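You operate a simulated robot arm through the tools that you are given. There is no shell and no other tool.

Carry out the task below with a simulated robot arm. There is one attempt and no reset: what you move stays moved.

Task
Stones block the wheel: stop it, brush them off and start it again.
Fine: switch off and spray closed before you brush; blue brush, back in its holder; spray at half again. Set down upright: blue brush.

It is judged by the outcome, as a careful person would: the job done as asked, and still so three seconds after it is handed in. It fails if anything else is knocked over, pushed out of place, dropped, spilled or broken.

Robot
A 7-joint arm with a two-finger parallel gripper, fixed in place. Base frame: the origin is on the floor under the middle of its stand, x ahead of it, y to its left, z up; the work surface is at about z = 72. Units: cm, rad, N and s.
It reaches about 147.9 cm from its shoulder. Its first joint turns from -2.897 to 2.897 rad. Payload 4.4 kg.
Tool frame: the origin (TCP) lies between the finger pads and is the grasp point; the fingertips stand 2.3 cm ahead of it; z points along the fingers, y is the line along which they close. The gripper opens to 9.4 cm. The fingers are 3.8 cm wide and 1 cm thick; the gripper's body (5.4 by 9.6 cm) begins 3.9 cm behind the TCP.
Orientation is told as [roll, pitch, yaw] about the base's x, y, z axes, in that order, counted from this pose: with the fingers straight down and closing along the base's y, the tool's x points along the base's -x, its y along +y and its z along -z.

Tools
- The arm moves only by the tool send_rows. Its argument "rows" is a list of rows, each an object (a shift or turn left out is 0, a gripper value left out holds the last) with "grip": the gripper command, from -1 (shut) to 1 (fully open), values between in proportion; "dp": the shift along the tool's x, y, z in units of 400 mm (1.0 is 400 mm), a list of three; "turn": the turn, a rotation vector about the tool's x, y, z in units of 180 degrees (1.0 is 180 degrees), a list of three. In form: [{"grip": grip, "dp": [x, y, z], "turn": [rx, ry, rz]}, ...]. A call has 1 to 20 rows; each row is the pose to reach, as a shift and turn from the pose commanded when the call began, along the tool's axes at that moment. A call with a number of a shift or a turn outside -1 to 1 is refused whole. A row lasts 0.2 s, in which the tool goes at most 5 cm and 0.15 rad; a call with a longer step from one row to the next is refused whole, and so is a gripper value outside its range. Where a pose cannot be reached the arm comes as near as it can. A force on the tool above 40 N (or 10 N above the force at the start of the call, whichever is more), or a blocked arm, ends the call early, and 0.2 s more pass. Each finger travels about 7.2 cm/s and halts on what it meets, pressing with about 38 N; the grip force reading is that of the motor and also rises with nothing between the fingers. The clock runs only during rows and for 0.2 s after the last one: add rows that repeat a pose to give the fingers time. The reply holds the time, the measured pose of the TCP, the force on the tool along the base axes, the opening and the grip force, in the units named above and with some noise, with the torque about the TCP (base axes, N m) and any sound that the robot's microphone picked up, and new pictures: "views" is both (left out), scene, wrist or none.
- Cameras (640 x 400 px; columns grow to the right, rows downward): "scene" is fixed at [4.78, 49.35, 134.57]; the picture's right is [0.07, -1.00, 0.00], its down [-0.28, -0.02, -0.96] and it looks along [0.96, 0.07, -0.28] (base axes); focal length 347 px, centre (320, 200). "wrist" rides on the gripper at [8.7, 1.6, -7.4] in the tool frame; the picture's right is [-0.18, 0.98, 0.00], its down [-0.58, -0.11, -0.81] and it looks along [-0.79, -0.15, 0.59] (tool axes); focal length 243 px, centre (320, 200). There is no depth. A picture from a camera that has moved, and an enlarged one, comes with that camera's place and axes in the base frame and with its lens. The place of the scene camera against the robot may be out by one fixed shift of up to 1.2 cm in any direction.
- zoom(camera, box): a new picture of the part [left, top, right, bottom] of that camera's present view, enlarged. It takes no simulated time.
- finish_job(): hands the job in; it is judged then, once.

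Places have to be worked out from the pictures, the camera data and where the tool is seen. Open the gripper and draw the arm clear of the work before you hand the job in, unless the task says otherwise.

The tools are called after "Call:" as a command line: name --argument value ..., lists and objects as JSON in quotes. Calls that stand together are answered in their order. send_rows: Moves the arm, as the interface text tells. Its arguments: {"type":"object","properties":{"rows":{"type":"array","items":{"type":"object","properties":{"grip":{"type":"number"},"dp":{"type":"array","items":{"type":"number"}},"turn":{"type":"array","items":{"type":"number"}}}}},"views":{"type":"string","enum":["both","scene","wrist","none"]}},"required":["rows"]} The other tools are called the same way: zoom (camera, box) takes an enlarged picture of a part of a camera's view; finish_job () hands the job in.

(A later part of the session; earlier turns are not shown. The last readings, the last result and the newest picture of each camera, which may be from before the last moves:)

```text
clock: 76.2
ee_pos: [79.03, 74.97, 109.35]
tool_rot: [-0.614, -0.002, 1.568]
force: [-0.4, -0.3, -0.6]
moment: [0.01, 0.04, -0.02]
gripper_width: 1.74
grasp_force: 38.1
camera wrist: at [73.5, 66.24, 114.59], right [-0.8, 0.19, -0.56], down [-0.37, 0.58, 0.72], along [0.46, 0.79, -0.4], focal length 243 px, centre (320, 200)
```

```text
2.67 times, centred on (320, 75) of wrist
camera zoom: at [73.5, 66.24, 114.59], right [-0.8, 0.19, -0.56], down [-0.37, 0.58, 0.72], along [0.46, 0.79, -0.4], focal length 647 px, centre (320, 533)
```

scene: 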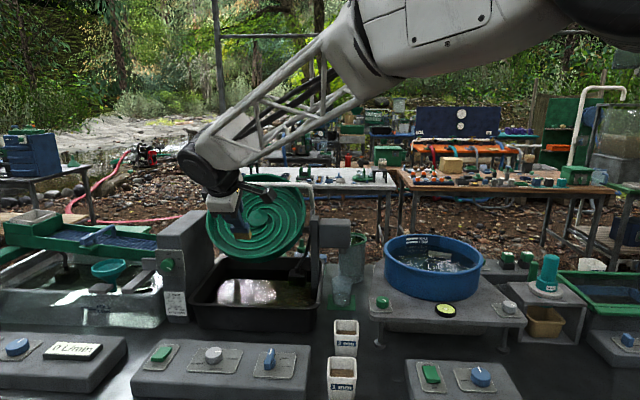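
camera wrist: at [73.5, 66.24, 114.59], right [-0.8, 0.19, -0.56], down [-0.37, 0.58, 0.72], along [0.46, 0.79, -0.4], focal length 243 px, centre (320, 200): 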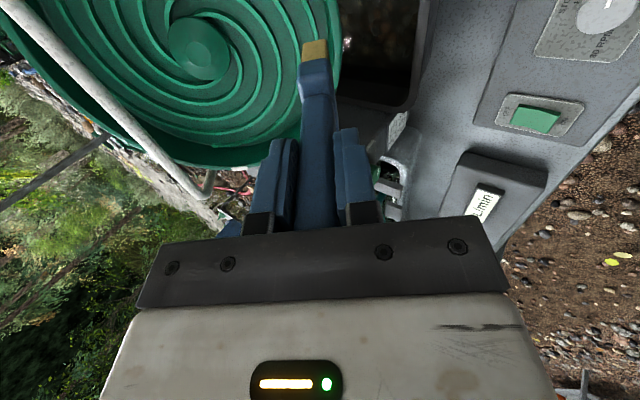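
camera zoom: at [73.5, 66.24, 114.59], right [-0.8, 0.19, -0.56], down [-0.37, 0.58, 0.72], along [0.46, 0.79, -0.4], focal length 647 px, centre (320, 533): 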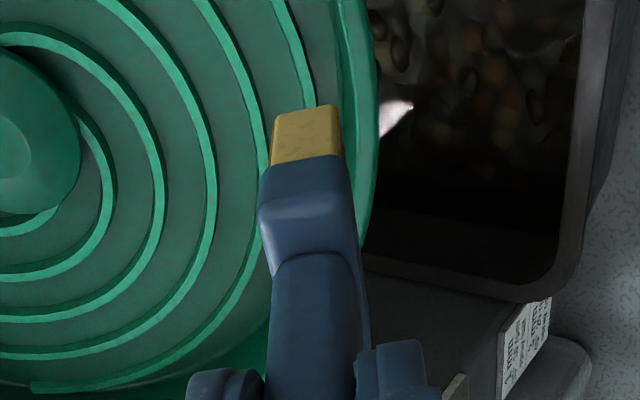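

The wheel floor is clean and the stones are in the tub. Now I bring the brush back: first un-tilt the tool while moving right and up, away from the wheel.

Call:
send_rows --rows '[{"dp": [0.0536, -0.0138, -0.0164], "turn": [-0.028, 0, 0]}, {"dp": [0.1071, -0.0276, -0.0329], "turn": [-0.0561, 0, 0]}, {"dp": [0.1607, -0.0414, -0.0493], "turn": [-0.0842, 0, 0]}, {"dp": [0.2143, -0.0553, -0.0657], "turn": [-0.1122, 0, 0]}, {"dp": [0.2679, -0.0691, -0.0821], "turn": [-0.1403, 0, 0]}, {"dp": [0.3214, -0.0829, -0.0986], "turn": [-0.1683, 0, 0]}, {"dp": [0.375, -0.0967, -0.115], "turn": [-0.1964, 0, 0]}, {"dp": [0.375, -0.0967, -0.115], "turn": [-0.1964, 0, 0]}]' --views "both"

Call:
zoom --camera "scene" --box '[190, 160, 330, 320]'

Call:
zoom --camera "wrist" --box '[120, 0, 360, 200]'

```text
clock: 78.0
ee_pos: [79.59, 60.12, 115.04]
tool_rot: [0.006, -0.002, 1.569]
force: [0.0, 0.5, -0.3]
moment: [-0.02, 0.01, 0.0]
gripper_width: 1.74
grasp_force: 38.2
camera wrist: at [78.1, 51.35, 122.58], right [-0.98, 0.19, 0.01], down [0.11, 0.58, 0.81], along [0.15, 0.79, -0.59], focal length 243 px, centre (320, 200)
```

scene: 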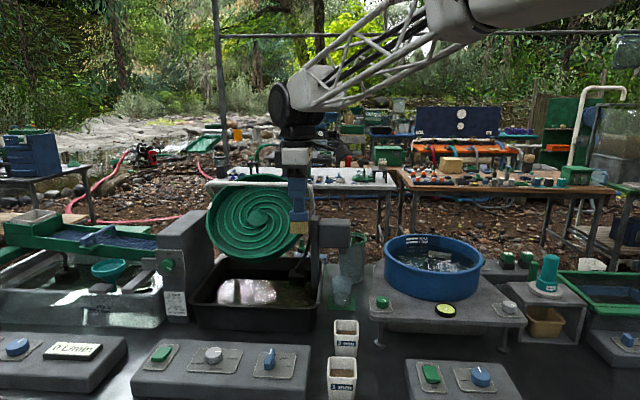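
wrist: 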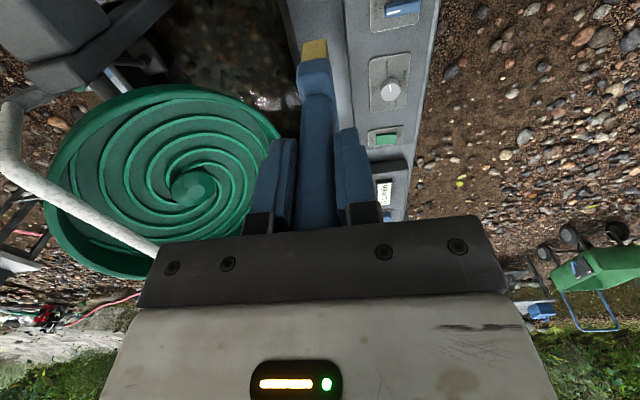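

```text
2.50 times, centred on (260, 240) of scene
camera zoom: at [4.78, 49.35, 134.57], right [0.07, -1.0, 0.0], down [-0.28, -0.02, -0.96], along [0.96, 0.07, -0.28], focal length 868 px, centre (470, 100)
```

zoom: 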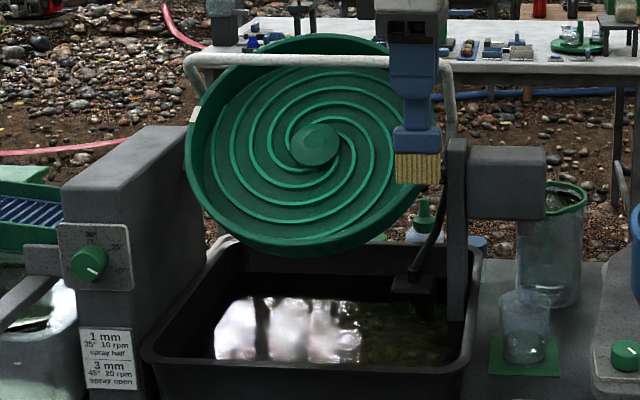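

```text
2.00 times, centred on (240, 100) of wrist
camera zoom: at [78.1, 51.35, 122.58], right [-0.98, 0.19, 0.01], down [0.11, 0.58, 0.81], along [0.15, 0.79, -0.59], focal length 485 px, centre (480, 400)
```

zoom: 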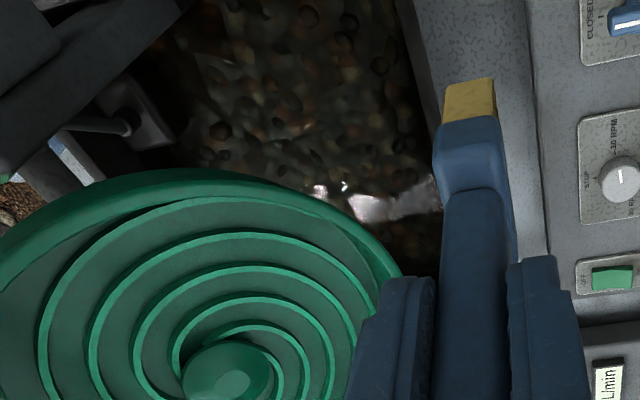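

The wheel is clean, and stones can be seen on the tub floor. I carry the brush back to above its holder.

Call:
send_rows --rows '[{"dp": [0.0969, -0.0391, 0.0031]}, {"dp": [0.1938, -0.0781, 0.0063]}, {"dp": [0.2906, -0.1172, 0.0094]}, {"dp": [0.3875, -0.1563, 0.0125]}, {"dp": [0.4844, -0.1953, 0.0156]}, {"dp": [0.5813, -0.2344, 0.0188]}, {"dp": [0.6781, -0.2734, 0.0219]}, {"dp": [0.775, -0.3125, 0.025]}]' --views "none"

Call:
send_rows --rows '[{"dp": [0.0969, -0.0391, 0.0031]}, {"dp": [0.1938, -0.0781, 0.0063]}, {"dp": [0.2906, -0.1172, 0.0094]}, {"dp": [0.3875, -0.1563, 0.0125]}, {"dp": [0.4844, -0.1953, 0.0156]}, {"dp": [0.5813, -0.2344, 0.0188]}, {"dp": [0.6781, -0.2734, 0.0219]}, {"dp": [0.77, -0.3125, 0.025]}, {"dp": [0.77, -0.3125, 0.025]}]' --views "both"

Call:
zoom --camera "wrist" --box '[220, 0, 420, 120]'

```text
clock: 79.8
ee_pos: [92.28, 28.97, 114.0]
tool_rot: [0.006, -0.002, 1.571]
force: [0.7, 0.2, -0.9]
moment: [0.04, 0.01, -0.02]
gripper_width: 1.73
grasp_force: 37.3
```

```text
clock: 81.8
ee_pos: [104.74, -1.88, 112.93]
tool_rot: [0.006, 0.0, 1.57]
force: [-0.3, -0.2, -1.1]
moment: [-0.02, 0.0, 0.02]
gripper_width: 1.72
grasp_force: 37.7
camera wrist: at [103.22, -10.51, 120.52], right [-0.98, 0.19, 0.0], down [0.11, 0.58, 0.81], along [0.15, 0.79, -0.59], focal length 243 px, centre (320, 200)
```

scene: 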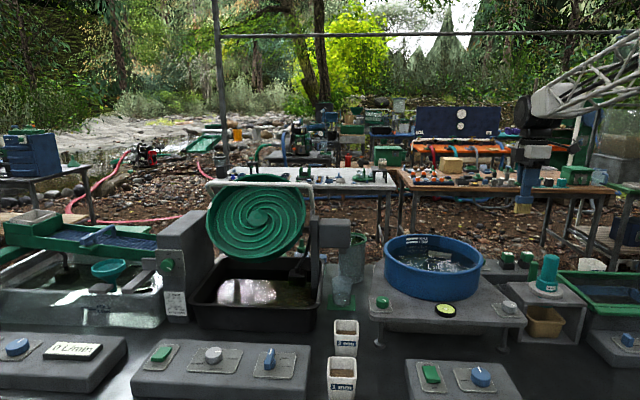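
wrist: 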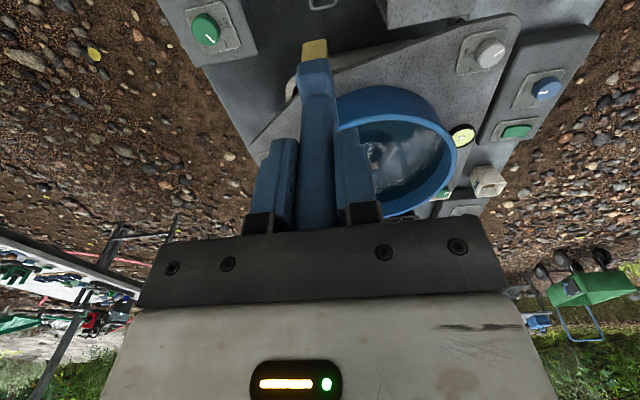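

```text
3.20 times, centred on (320, 60) of wrist
camera zoom: at [103.22, -10.51, 120.52], right [-0.98, 0.19, 0.0], down [0.11, 0.58, 0.81], along [0.15, 0.79, -0.59], focal length 776 px, centre (320, 648)
```

zoom: 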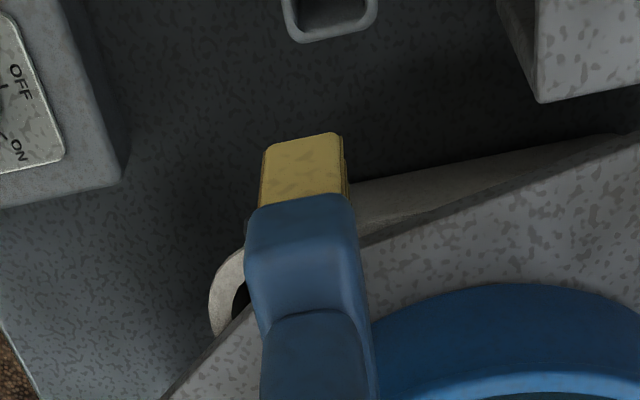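

I descend to the same height as the picture taken just after the lift-out (TCP z ≈ 93.4) so I can compare the alignment with the slot.

Call:
send_rows --rows '[{"dp": [0, 0, 0.1]}, {"dp": [0, 0, 0.2]}, {"dp": [0, 0, 0.3]}, {"dp": [0, 0, 0.4]}, {"dp": [0, 0, 0.4875]}, {"dp": [0, 0, 0.4875]}]' --views "both"

Call:
zoom --camera "wrist" --box '[200, 0, 440, 220]'

Call:
zoom --camera "scene" --box '[470, 180, 590, 320]'

```text
clock: 83.2
ee_pos: [104.73, -1.7, 93.35]
tool_rot: [0.007, -0.002, 1.57]
force: [0.0, 0.0, -0.6]
moment: [-0.01, 0.03, 0.0]
gripper_width: 1.72
grasp_force: 37.4
camera wrist: at [103.2, -10.38, 100.97], right [-0.98, 0.19, 0.01], down [0.11, 0.58, 0.81], along [0.15, 0.79, -0.59], focal length 243 px, centre (320, 200)
```

scene: 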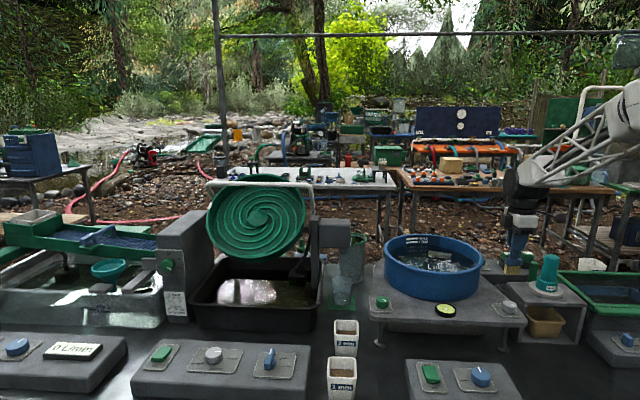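
wrist: 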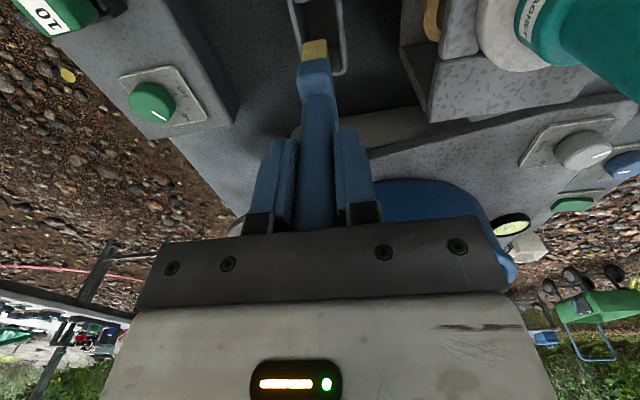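

```text
1.82 times, centred on (320, 110) of wrist
camera zoom: at [103.2, -10.38, 100.97], right [-0.98, 0.19, 0.01], down [0.11, 0.58, 0.81], along [0.15, 0.79, -0.59], focal length 441 px, centre (320, 364)
```

zoom: 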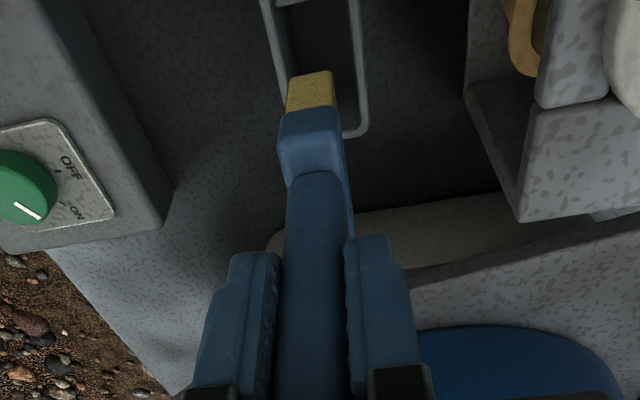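

```text
2.86 times, centred on (530, 250) of scene
camera zoom: at [4.78, 49.35, 134.57], right [0.07, -1.0, 0.0], down [-0.28, -0.02, -0.96], along [0.96, 0.07, -0.28], focal length 992 px, centre (-280, 57)
```

zoom: 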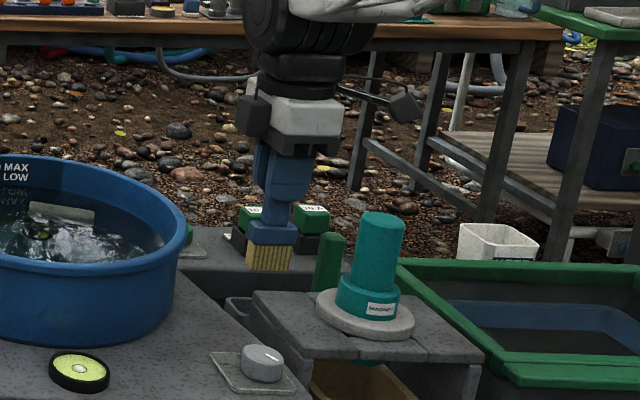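

The slot and brush line up as in the lift-out picture (slot centre x ≈ 104.8 against TCP 104.7). I lower the brush straight down, slowly.

Call:
send_rows --rows '[{"dp": [0, 0, 0.03]}, {"dp": [0, 0, 0.06]}, {"dp": [0, 0, 0.09]}, {"dp": [0, 0, 0.12]}, {"dp": [0, 0, 0.15]}, {"dp": [0, 0, 0.18]}, {"dp": [0, 0, 0.18]}]' --views "both"

Call:
zoom --camera "wrist" --box '[200, 0, 440, 220]'

Call:
zoom --camera "scene" --box '[470, 180, 590, 320]'

```text
clock: 84.8
ee_pos: [104.72, -1.78, 86.03]
tool_rot: [0.004, -0.002, 1.568]
force: [1.2, -0.3, -0.8]
moment: [-0.01, -0.02, 0.01]
gripper_width: 1.75
grasp_force: 38.1
camera wrist: at [103.24, -10.4, 93.55], right [-0.98, 0.19, 0.01], down [0.11, 0.58, 0.81], along [0.15, 0.79, -0.59], focal length 243 px, centre (320, 200)
```

scene: 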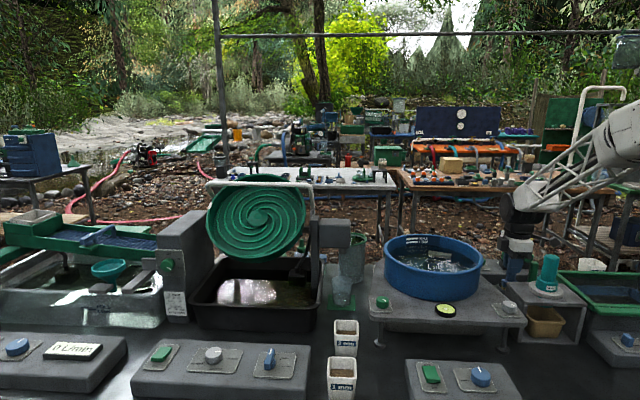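
wrist: 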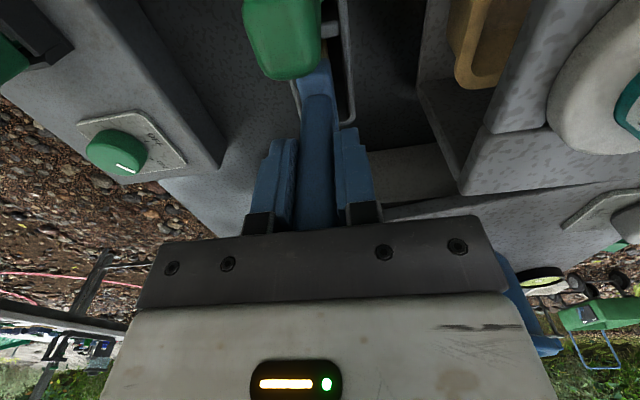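

```text
1.82 times, centred on (320, 110) of wrist
camera zoom: at [103.24, -10.4, 93.55], right [-0.98, 0.19, 0.01], down [0.11, 0.58, 0.81], along [0.15, 0.79, -0.59], focal length 441 px, centre (320, 364)
```

zoom: 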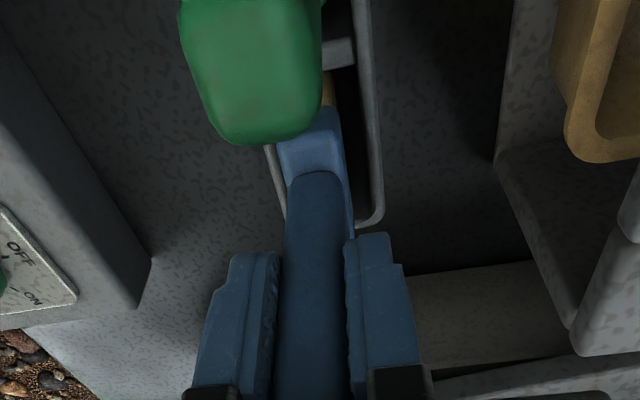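

```text
2.86 times, centred on (530, 250) of scene
camera zoom: at [4.78, 49.35, 134.57], right [0.07, -1.0, 0.0], down [-0.28, -0.02, -0.96], along [0.96, 0.07, -0.28], focal length 992 px, centre (-280, 57)
```

zoom: 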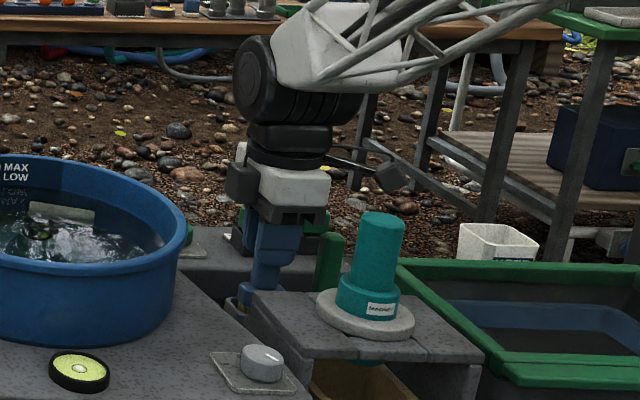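

It is entering the slot with no force. I continue the last 2.6 cm in small steps.

Call:
send_rows --rows '[{"dp": [0, 0, 0.015]}, {"dp": [0, 0, 0.03]}, {"dp": [0, 0, 0.045]}, {"dp": [0, 0, 0.058]}, {"dp": [0, 0, 0.058]}]' --views "both"

Call:
zoom --camera "wrist" --box '[200, 0, 440, 220]'

Call:
zoom --camera "scene" --box '[470, 180, 590, 320]'

```text
clock: 86.0
ee_pos: [104.54, -1.86, 83.77]
tool_rot: [0.005, -0.001, 1.57]
force: [-0.5, -0.5, 0.1]
moment: [-0.01, 0.01, 0.01]
gripper_width: 1.74
grasp_force: 37.9
camera wrist: at [103.08, -10.46, 91.29], right [-0.98, 0.19, 0.0], down [0.11, 0.58, 0.81], along [0.15, 0.79, -0.59], focal length 243 px, centre (320, 200)
```

scene: 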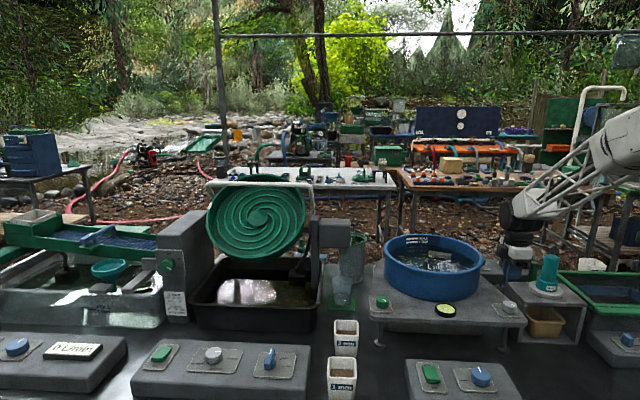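
wrist: 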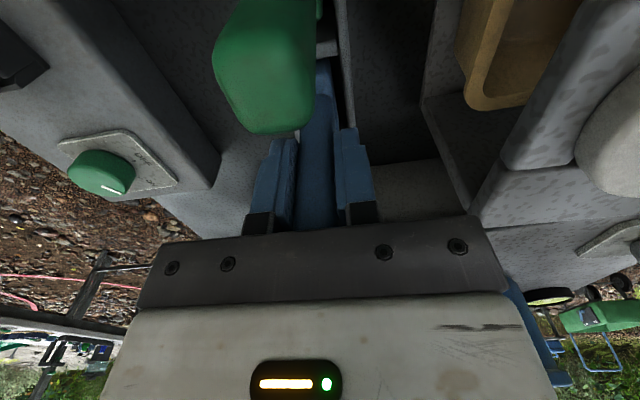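

```text
1.82 times, centred on (320, 110) of wrist
camera zoom: at [103.08, -10.46, 91.29], right [-0.98, 0.19, 0.0], down [0.11, 0.58, 0.81], along [0.15, 0.79, -0.59], focal length 441 px, centre (320, 364)
```

zoom: 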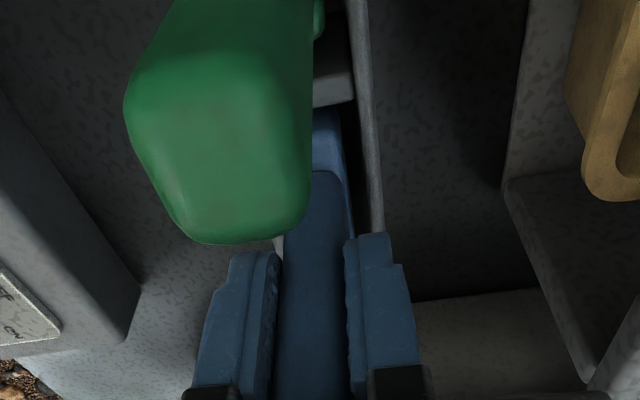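

```text
2.86 times, centred on (530, 250) of scene
camera zoom: at [4.78, 49.35, 134.57], right [0.07, -1.0, 0.0], down [-0.28, -0.02, -0.96], along [0.96, 0.07, -0.28], focal length 992 px, centre (-280, 57)
```

zoom: 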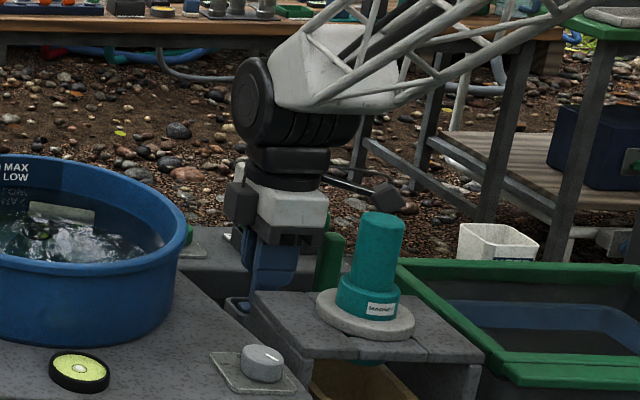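

Nearly down, still no force. I lower in 2 mm steps until I feel the holder floor.

Call:
send_rows --rows '[{"dp": [0, 0, 0.005]}, {"dp": [0, 0, 0.008]}, {"dp": [0, 0, 0.008]}]' --views "none"

Call:
send_rows --rows '[{"dp": [0, 0, 0.004]}, {"dp": [0, 0, 0.006]}, {"dp": [0, 0, 0.006]}]' --views "none"

```text
clock: 86.8
ee_pos: [104.54, -1.76, 83.58]
tool_rot: [0.005, -0.002, 1.57]
force: [1.0, -0.7, -0.5]
moment: [0.03, 0.01, -0.01]
gripper_width: 1.72
grasp_force: 38.1
```

```text
clock: 87.6
ee_pos: [104.63, -1.93, 83.46]
tool_rot: [0.005, -0.004, 1.569]
force: [-0.5, 0.2, -0.7]
moment: [-0.02, 0.01, 0.01]
gripper_width: 1.73
grasp_force: 38.2
```

Call:
send_rows --rows '[{"dp": [0, 0, 0.004]}, {"dp": [0, 0, 0.006]}, {"dp": [0, 0, 0.006]}]' --views "none"

```text
clock: 88.4
ee_pos: [104.6, -1.83, 83.17]
tool_rot: [0.003, -0.002, 1.569]
force: [0.6, 1.1, 7.9]
moment: [0.11, -0.05, 0.0]
gripper_width: 1.71
grasp_force: 38.0
```

The bristles now rest on the holder floor (about 8 N upward). I open the fingers gently and check that the brush stands before rising.

Call:
send_rows --rows '[{"grip": -0.58}, {"grip": -0.45}, {"grip": -0.2}, {"grip": 0.1}, {"grip": 0.1}, {"grip": 0.1}]' --views "both"

Call:
zoom --camera "wrist" --box '[200, 0, 440, 220]'

Call:
zoom --camera "scene" --box '[470, 180, 590, 320]'

```text
clock: 89.8
ee_pos: [104.64, -1.84, 83.12]
tool_rot: [0.006, -0.001, 1.57]
force: [-0.3, -0.7, 0.7]
moment: [0.01, 0.02, -0.02]
gripper_width: 5.2
grasp_force: 0.0
camera wrist: at [103.1, -10.5, 90.61], right [-0.98, 0.19, 0.01], down [0.11, 0.58, 0.81], along [0.15, 0.79, -0.59], focal length 243 px, centre (320, 200)
```

scene: 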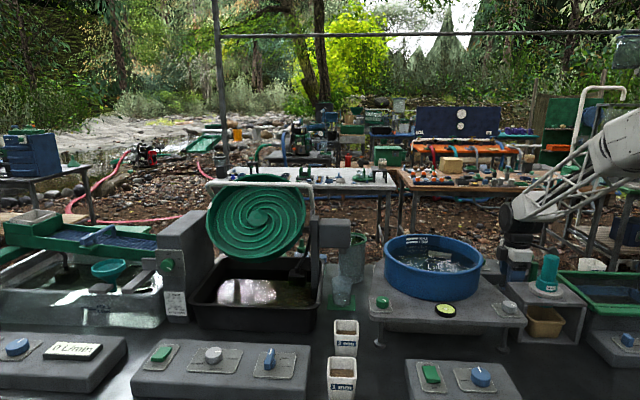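
wrist: 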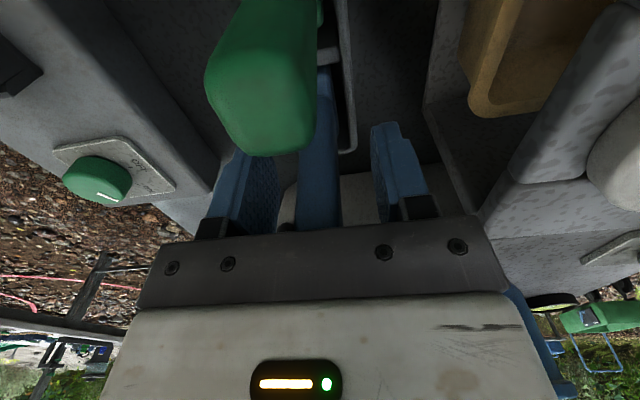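

```text
1.82 times, centred on (320, 110) of wrist
camera zoom: at [103.1, -10.5, 90.61], right [-0.98, 0.19, 0.01], down [0.11, 0.58, 0.81], along [0.15, 0.79, -0.59], focal length 441 px, centre (320, 364)
```

zoom: 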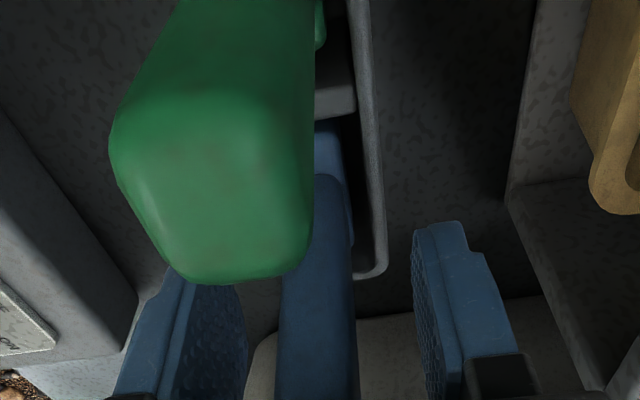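

```text
2.86 times, centred on (530, 250) of scene
camera zoom: at [4.78, 49.35, 134.57], right [0.07, -1.0, 0.0], down [-0.28, -0.02, -0.96], along [0.96, 0.07, -0.28], focal length 992 px, centre (-280, 57)
```

zoom: 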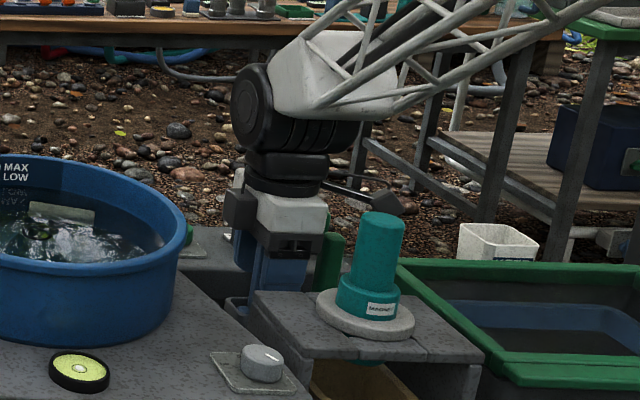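

The brush stands free between the open fingers. I rise straight up clear of it and look.

Call:
send_rows --rows '[{"dp": [0, 0, -0.04]}, {"dp": [0, 0, -0.1]}, {"dp": [0, 0, -0.18]}, {"dp": [0, 0, -0.28]}, {"dp": [0, 0, -0.4]}, {"dp": [0, 0, -0.52]}, {"dp": [0, 0, -0.64]}, {"dp": [0, 0, -0.7]}, {"dp": [0, 0, -0.7]}]' --views "both"

Call:
zoom --camera "scene" --box '[470, 200, 590, 320]'

Call:
zoom --camera "wrist" --box '[240, 0, 400, 100]'

```text
clock: 91.8
ee_pos: [104.53, -2.21, 111.05]
tool_rot: [0.007, -0.002, 1.569]
force: [0.3, -0.1, -0.8]
moment: [-0.05, 0.0, -0.03]
gripper_width: 5.18
grasp_force: 0.1
camera wrist: at [103.09, -10.88, 118.65], right [-0.98, 0.19, 0.01], down [0.11, 0.58, 0.81], along [0.15, 0.79, -0.59], focal length 243 px, centre (320, 200)
```

scene: 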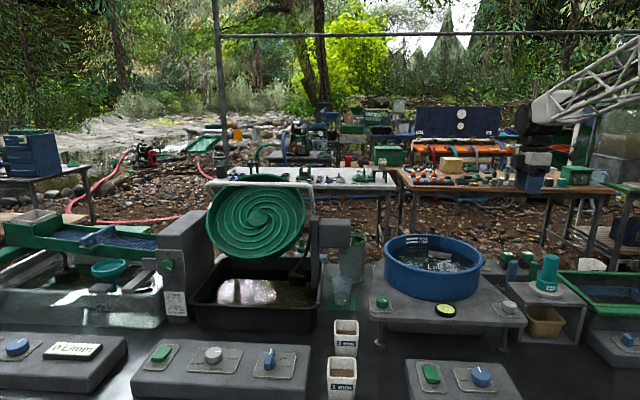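
wrist: 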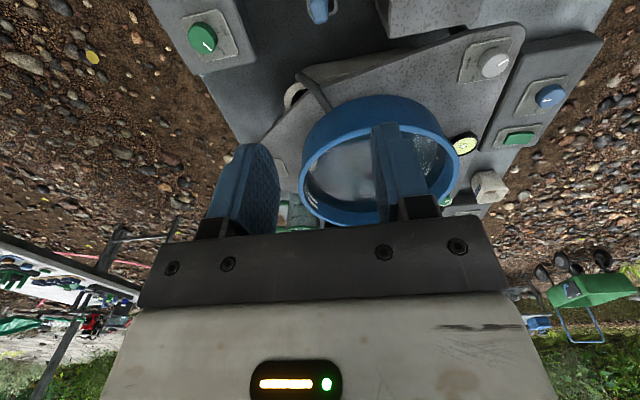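

```text
3.33 times, centred on (530, 260) of scene
camera zoom: at [4.78, 49.35, 134.57], right [0.07, -1.0, 0.0], down [-0.28, -0.02, -0.96], along [0.96, 0.07, -0.28], focal length 1158 px, centre (-380, 0)
```

zoom: 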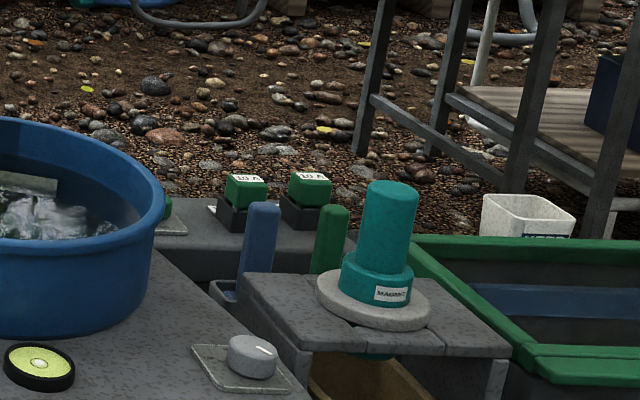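

```text
4.00 times, centred on (320, 50) of wrist
camera zoom: at [103.09, -10.88, 118.65], right [-0.98, 0.19, 0.01], down [0.11, 0.58, 0.81], along [0.15, 0.79, -0.59], focal length 970 px, centre (320, 800)
```

zoom: 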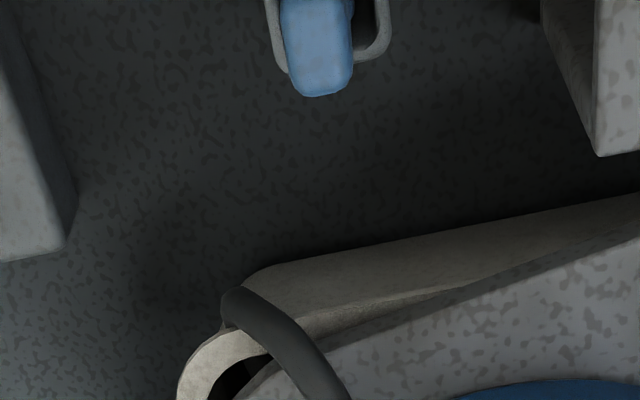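

The blue brush stands upright in its own slot, just as before. Now I go back to the spray knob, turning the tool to yaw 0 on the way.

Call:
send_rows --rows '[{"dp": [-0.0944, 0.05, 0], "grip": 0.1}, {"dp": [-0.1889, 0.1, 0]}, {"dp": [-0.2833, 0.15, 0]}, {"dp": [-0.3778, 0.2, 0]}, {"dp": [-0.4722, 0.25, 0]}, {"dp": [-0.5667, 0.3, 0]}, {"dp": [-0.6611, 0.35, 0]}, {"dp": [-0.7556, 0.4, 0]}, {"dp": [-0.85, 0.45, 0]}]' --views "none"

Call:
send_rows --rows '[{"dp": [-0.0768, 0.042, 0.0341], "turn": [0, 0, 0.04545]}, {"dp": [-0.1536, 0.0841, 0.0682], "turn": [0, 0, 0.0909]}, {"dp": [-0.2305, 0.1261, 0.1023], "turn": [0, 0, 0.13636]}, {"dp": [-0.3073, 0.1682, 0.1364], "turn": [0, 0, 0.1818]}, {"dp": [-0.3841, 0.2102, 0.1705], "turn": [0, 0, 0.22727]}, {"dp": [-0.4609, 0.2523, 0.2045], "turn": [0, 0, 0.2727]}, {"dp": [-0.5377, 0.2943, 0.2386], "turn": [0, 0, 0.31818]}, {"dp": [-0.6145, 0.3364, 0.2727], "turn": [0, 0, 0.36364]}, {"dp": [-0.6914, 0.3784, 0.3068], "turn": [0, 0, 0.40909]}, {"dp": [-0.7682, 0.4205, 0.3409], "turn": [0, 0, 0.45454]}, {"dp": [-0.845, 0.4625, 0.375], "turn": [0, 0, 0.5]}, {"dp": [-0.845, 0.4625, 0.375], "turn": [0, 0, 0.5]}]' --views "wrist"

Call:
zoom --camera "wrist" --box '[220, 0, 420, 125]'

```text
clock: 93.8
ee_pos: [86.46, 32.22, 111.34]
tool_rot: [0.005, -0.002, 1.569]
force: [-0.7, 0.8, 0.3]
moment: [0.0, -0.02, -0.03]
gripper_width: 5.19
grasp_force: 0.1
```

```text
clock: 96.4
ee_pos: [68.49, 65.85, 96.24]
tool_rot: [0.001, 0.005, -0.004]
force: [-1.2, 0.2, -0.2]
moment: [0.02, -0.03, -0.03]
gripper_width: 5.15
grasp_force: 0.0
camera wrist: at [60.0, 67.49, 103.72], right [0.19, 0.98, 0.0], down [0.59, -0.11, 0.8], along [0.79, -0.15, -0.6], focal length 243 px, centre (320, 200)
```

wrist: 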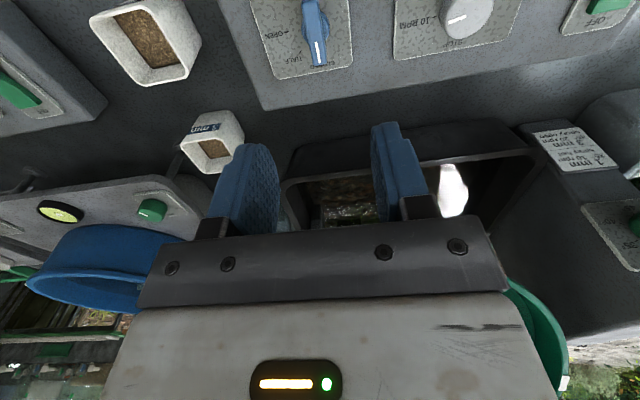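

```text
3.20 times, centred on (320, 62) of wrist
camera zoom: at [60.0, 67.49, 103.72], right [0.19, 0.98, 0.0], down [0.59, -0.11, 0.8], along [0.79, -0.15, -0.6], focal length 776 px, centre (320, 640)
```

zoom: 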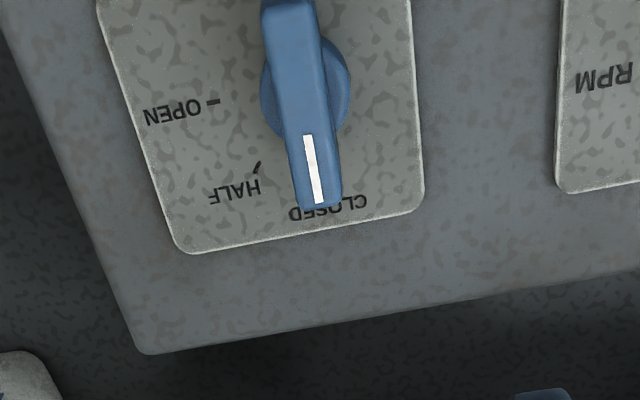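

The knob is still at CLOSED. I line up over it (about 68.0, 65.65) and come down to just above the bar.

Call:
send_rows --rows '[{"dp": [0.011, -0.005, 0.08], "grip": 0.0}, {"dp": [0.011, -0.005, 0.16]}, {"dp": [0.011, -0.005, 0.24]}, {"dp": [0.011, -0.005, 0.3]}, {"dp": [0.011, -0.005, 0.3]}]' --views "wrist"

Call:
zoom --camera "wrist" --box '[200, 20, 440, 170]'

```text
clock: 97.6
ee_pos: [67.99, 65.72, 84.31]
tool_rot: [0.003, 0.005, -0.001]
force: [0.5, 0.4, -0.3]
moment: [-0.04, 0.02, 0.0]
gripper_width: 4.71
grasp_force: 0.1
camera wrist: at [59.39, 67.34, 91.85], right [0.19, 0.98, 0.0], down [0.59, -0.11, 0.8], along [0.79, -0.15, -0.6], focal length 243 px, centre (320, 200)
```

wrist: 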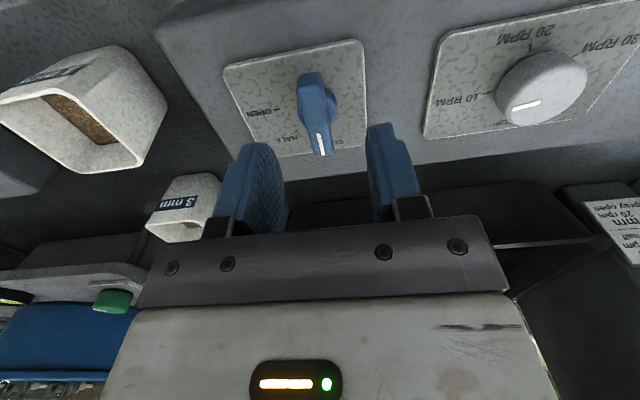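

```text
2.67 times, centred on (320, 95) of wrist
camera zoom: at [59.39, 67.34, 91.85], right [0.19, 0.98, 0.0], down [0.59, -0.11, 0.8], along [0.79, -0.15, -0.6], focal length 647 px, centre (320, 480)
```

zoom: 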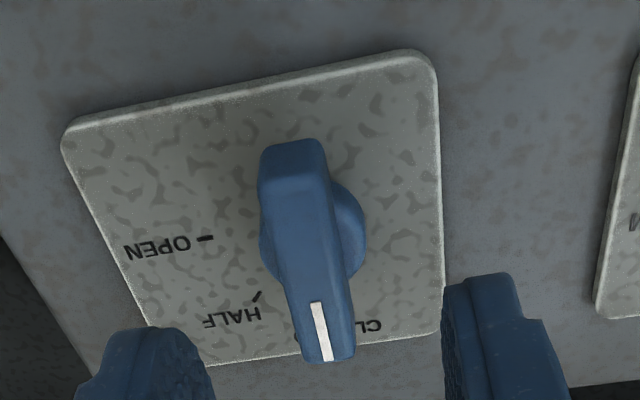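

The bar is centred well enough. I lower over it, close loosely, and turn about 50° clockwise (45° plus finger slack) towards HALF.

Call:
send_rows --rows '[{"dp": [-0.0025, -0.0025, 0.045], "grip": 0.0}, {"dp": [-0.0025, -0.0025, 0.0825], "grip": 0.0}, {"dp": [-0.0025, -0.0025, 0.0825], "grip": -0.35}, {"dp": [-0.0025, -0.0025, 0.0825], "grip": -0.66}, {"dp": [-0.0025, -0.0025, 0.0825], "grip": -0.66}, {"dp": [-0.0025, -0.0025, 0.0825], "grip": -0.66, "turn": [0, 0, 0.035]}, {"dp": [-0.0025, -0.0025, 0.0825], "grip": -0.66, "turn": [0, 0, 0.07]}, {"dp": [-0.0025, -0.0025, 0.0825], "grip": -0.66, "turn": [0, 0, 0.105]}, {"dp": [-0.0025, -0.0025, 0.0825], "grip": -0.66, "turn": [0, 0, 0.14]}, {"dp": [-0.0025, -0.0025, 0.0825], "grip": -0.66, "turn": [0, 0, 0.175]}, {"dp": [-0.0025, -0.0025, 0.0825], "grip": -0.66, "turn": [0, 0, 0.21]}, {"dp": [-0.0025, -0.0025, 0.0825], "grip": -0.66, "turn": [0, 0, 0.245]}, {"dp": [-0.0025, -0.0025, 0.0825], "grip": -0.66, "turn": [0, 0, 0.27]}, {"dp": [-0.0025, -0.0025, 0.0825], "grip": -0.66, "turn": [0, 0, 0.27]}]' --views "wrist"

Call:
zoom --camera "wrist" --box '[200, 60, 440, 210]'

Call:
zoom --camera "scene" --box '[220, 320, 320, 400]'

```text
clock: 100.6
ee_pos: [67.79, 65.68, 81.02]
tool_rot: [-0.003, 0.005, -0.851]
force: [1.4, 2.3, 0.5]
moment: [0.04, 0.01, 0.05]
gripper_width: 1.73
grasp_force: 1.0
camera wrist: at [63.43, 73.27, 88.61], right [0.86, 0.51, 0.0], down [0.31, -0.51, 0.8], along [0.41, -0.69, -0.59], focal length 243 px, centre (320, 200)
```

wrist: 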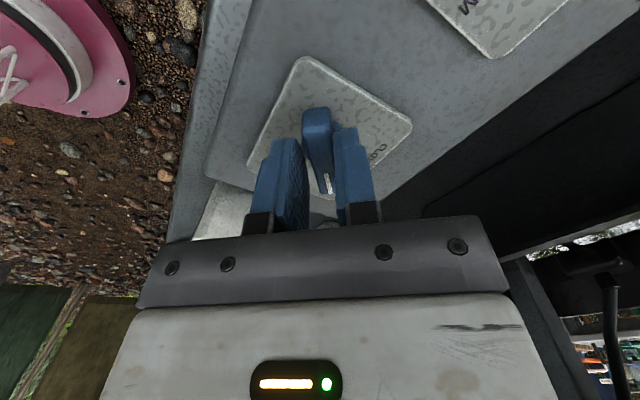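

```text
2.67 times, centred on (320, 135) of wrist
camera zoom: at [63.43, 73.27, 88.61], right [0.86, 0.51, 0.0], down [0.31, -0.51, 0.8], along [0.41, -0.69, -0.59], focal length 647 px, centre (320, 373)
```

zoom: 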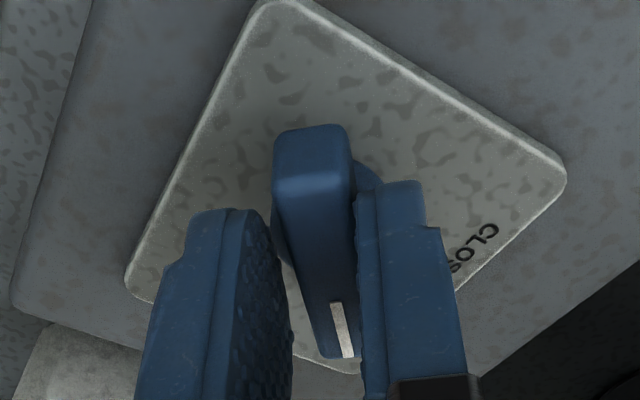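

```text
5.00 times, centred on (270, 360) of scene
camera zoom: at [4.78, 49.35, 134.57], right [0.07, -1.0, 0.0], down [-0.28, -0.02, -0.96], along [0.96, 0.07, -0.28], focal length 1737 px, centre (570, -600)
```

zoom: 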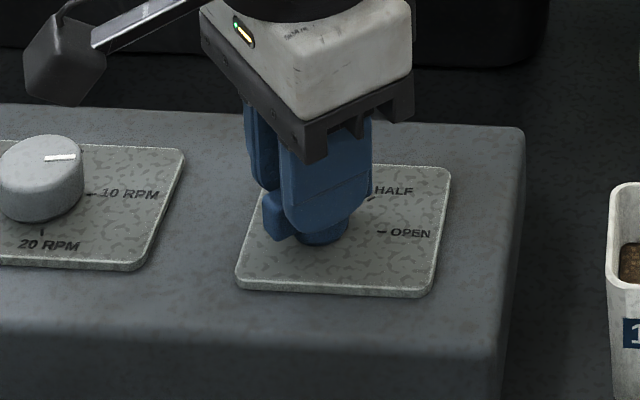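

The bar followed. I open, lift, and check it against the HALF mark.

Call:
send_rows --rows '[{"grip": -0.3}, {"grip": 0.0}, {"grip": 0.0}, {"grip": 0.0, "dp": [0, 0, -0.06]}, {"grip": 0.0, "dp": [0, 0, -0.14]}, {"grip": 0.0, "dp": [0, 0, -0.22]}, {"grip": 0.0, "dp": [0, 0, -0.275]}, {"grip": 0.0, "dp": [0, 0, -0.275]}]' --views "wrist"

Call:
zoom --camera "wrist" --box '[220, 0, 420, 125]'

Call:
zoom --camera "scene" --box '[220, 335, 320, 400]'

```text
clock: 102.4
ee_pos: [68.03, 65.81, 91.9]
tool_rot: [-0.004, 0.005, -0.85]
force: [-0.6, -1.5, 0.1]
moment: [0.01, 0.01, -0.03]
gripper_width: 4.68
grasp_force: 0.1
camera wrist: at [63.64, 73.35, 99.41], right [0.86, 0.51, 0.0], down [0.31, -0.51, 0.8], along [0.41, -0.69, -0.59], focal length 243 px, centre (320, 200)
```

wrist: 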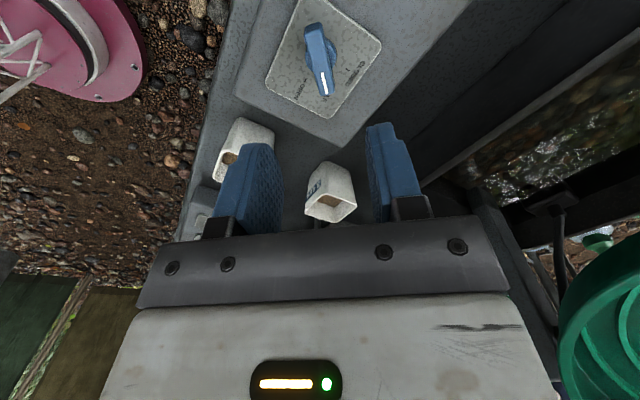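

```text
3.20 times, centred on (320, 62) of wrist
camera zoom: at [63.64, 73.35, 99.41], right [0.86, 0.51, 0.0], down [0.31, -0.51, 0.8], along [0.41, -0.69, -0.59], focal length 776 px, centre (320, 640)
```

zoom: 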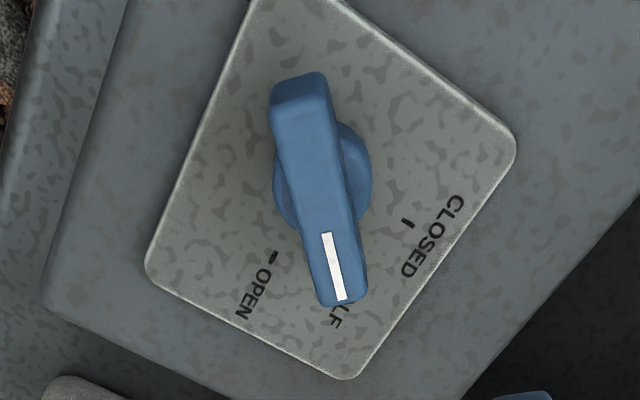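

```text
6.15 times, centred on (270, 368) of scene
camera zoom: at [4.78, 49.35, 134.57], right [0.07, -1.0, 0.0], down [-0.28, -0.02, -0.96], along [0.96, 0.07, -0.28], focal length 2137 px, centre (628, -831)
```

zoom: 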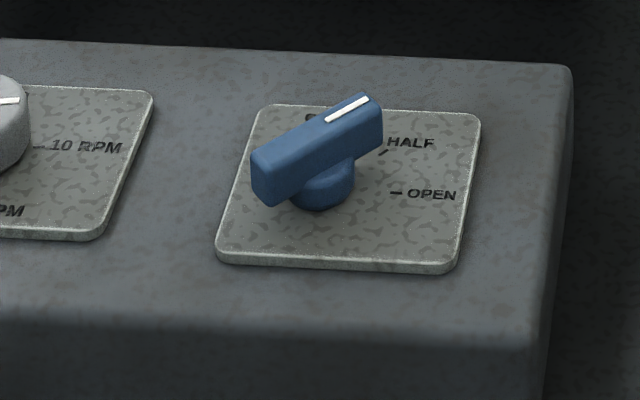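

The knob looks exactly as it did at the start, at HALF. Now the rocker: I move over its ON end (about 67.5, 91.0) with closed fingers and yaw 90°.

Call:
send_rows --rows '[{"dp": [0.0283, 0.0239, 0], "turn": [0, 0, -0.0453], "grip": -0.5}, {"dp": [0.0566, 0.0478, 0], "turn": [0, 0, -0.0907], "grip": -1}, {"dp": [0.085, 0.0717, 0], "turn": [0, 0, -0.136]}, {"dp": [0.1133, 0.0956, 0], "turn": [0, 0, -0.1813]}, {"dp": [0.1416, 0.1196, 0], "turn": [0, 0, -0.2266]}, {"dp": [0.1699, 0.1435, 0], "turn": [0, 0, -0.272]}, {"dp": [0.1983, 0.1674, 0], "turn": [0, 0, -0.3173]}, {"dp": [0.2266, 0.1913, 0], "turn": [0, 0, -0.3626]}, {"dp": [0.2549, 0.2152, 0], "turn": [0, 0, -0.408]}, {"dp": [0.2832, 0.2391, 0], "turn": [0, 0, -0.4533]}, {"dp": [0.3116, 0.263, 0], "turn": [0, 0, -0.4986]}, {"dp": [0.3399, 0.2869, 0], "turn": [0, 0, -0.544]}, {"dp": [0.3682, 0.3109, 0], "turn": [0, 0, -0.5893]}, {"dp": [0.3965, 0.3348, 0], "turn": [0, 0, -0.6346]}, {"dp": [0.4249, 0.3587, 0], "turn": [0, 0, -0.6799]}, {"dp": [0.4532, 0.3826, 0], "turn": [0, 0, -0.7253]}, {"dp": [0.4815, 0.4065, 0], "turn": [0, 0, -0.7706]}, {"dp": [0.4815, 0.4065, 0], "turn": [0, 0, -0.7706]}]' --views "wrist"

Call:
zoom --camera "wrist" --box '[220, 0, 420, 125]'

```text
clock: 106.2
ee_pos: [67.42, 90.98, 92.14]
tool_rot: [0.005, -0.001, 1.573]
force: [0.3, -0.3, -0.2]
moment: [-0.03, 0.0, -0.01]
gripper_width: 0.0
grasp_force: 38.7
camera wrist: at [65.88, 82.23, 99.58], right [-0.98, 0.18, 0.01], down [0.11, 0.58, 0.81], along [0.14, 0.79, -0.59], focal length 243 px, centre (320, 200)
```

wrist: 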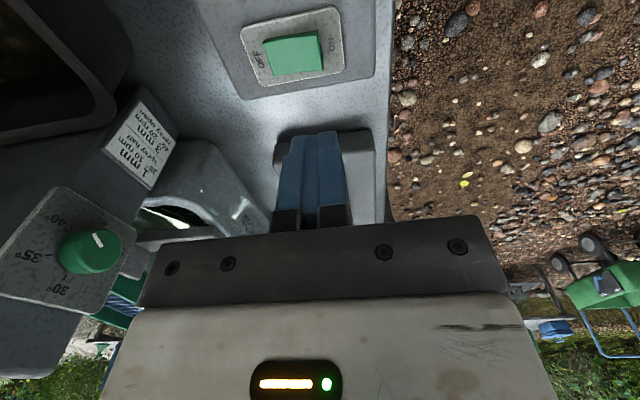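

```text
3.20 times, centred on (320, 62) of wrist
camera zoom: at [65.88, 82.23, 99.58], right [-0.98, 0.18, 0.01], down [0.11, 0.58, 0.81], along [0.14, 0.79, -0.59], focal length 776 px, centre (320, 640)
```

zoom: 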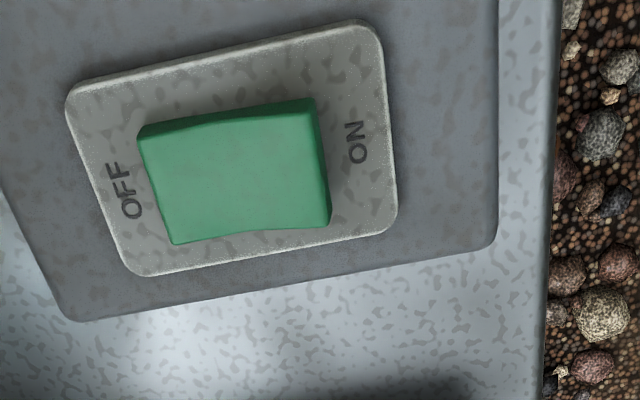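

The fingertips are over the outer part of the raised ON end. I come down, press slowly, and back off.

Call:
send_rows --rows '[{"dp": [0, -0.0075, 0.08]}, {"dp": [0, -0.0075, 0.16]}, {"dp": [0, -0.0075, 0.23]}, {"dp": [0, -0.0075, 0.26]}, {"dp": [0, -0.0075, 0.27]}, {"dp": [0, -0.0075, 0.2775]}, {"dp": [0, -0.0075, 0.285]}, {"dp": [0, -0.0075, 0.2925]}, {"dp": [0, -0.0075, 0.3]}, {"dp": [0, -0.0075, 0.306]}, {"dp": [0, -0.0075, 0.306]}]' --views "both"

Call:
zoom --camera "wrist" --box '[220, 60, 420, 185]'

Call:
zoom --camera "scene" --box '[120, 310, 220, 400]'

```text
clock: 108.4
ee_pos: [67.63, 91.03, 80.24]
tool_rot: [0.002, -0.004, 1.571]
force: [-0.7, -0.5, 2.7]
moment: [-0.07, -0.05, 0.0]
gripper_width: 0.01
grasp_force: 38.4
stopped in row 10: the force on the tool passed its limit at 47 N (the readings are from after the stop); the commanded pose is now the measured one
camera wrist: at [66.15, 82.33, 87.73], right [-0.98, 0.18, 0.0], down [0.11, 0.58, 0.81], along [0.15, 0.79, -0.59], focal length 243 px, centre (320, 200)
```

scene: 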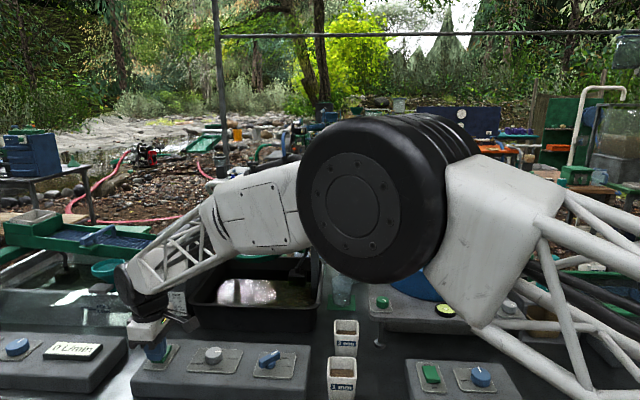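
wrist: 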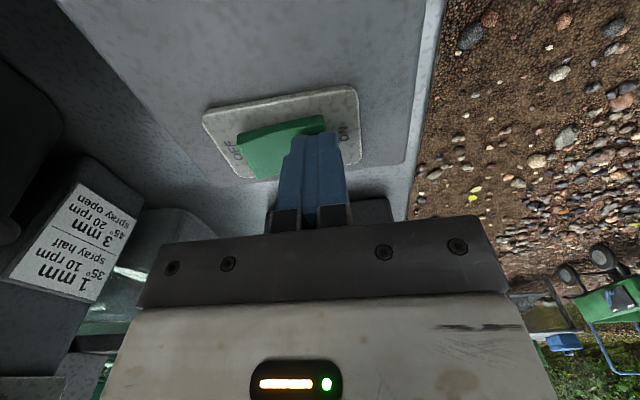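

```text
3.20 times, centred on (320, 122) of wrist
camera zoom: at [66.15, 82.33, 87.73], right [-0.98, 0.18, 0.0], down [0.11, 0.58, 0.81], along [0.15, 0.79, -0.59], focal length 776 px, centre (320, 448)
```

zoom: 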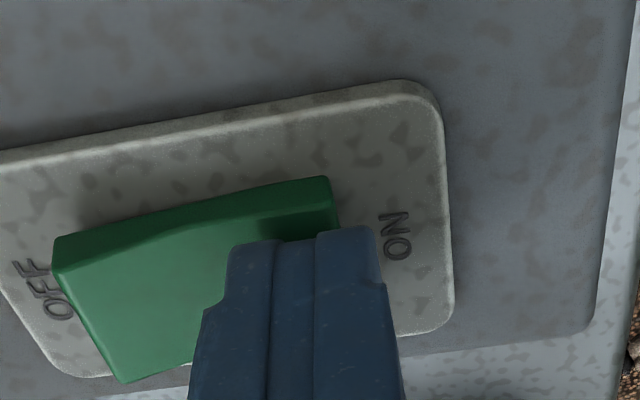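

```text
4.44 times, centred on (170, 355) of scene
camera zoom: at [4.78, 49.35, 134.57], right [0.07, -1.0, 0.0], down [-0.28, -0.02, -0.96], along [0.96, 0.07, -0.28], focal length 1544 px, centre (987, -489)
```

zoom: 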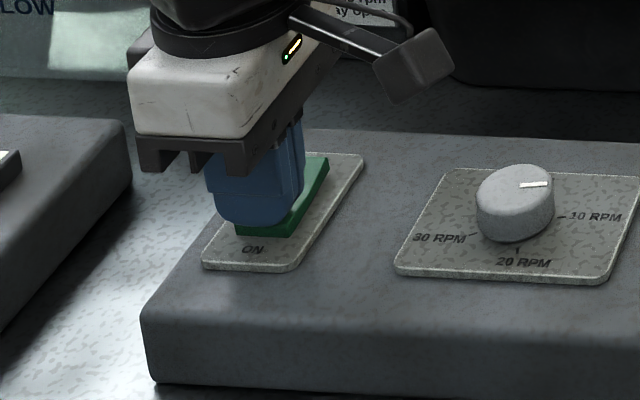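

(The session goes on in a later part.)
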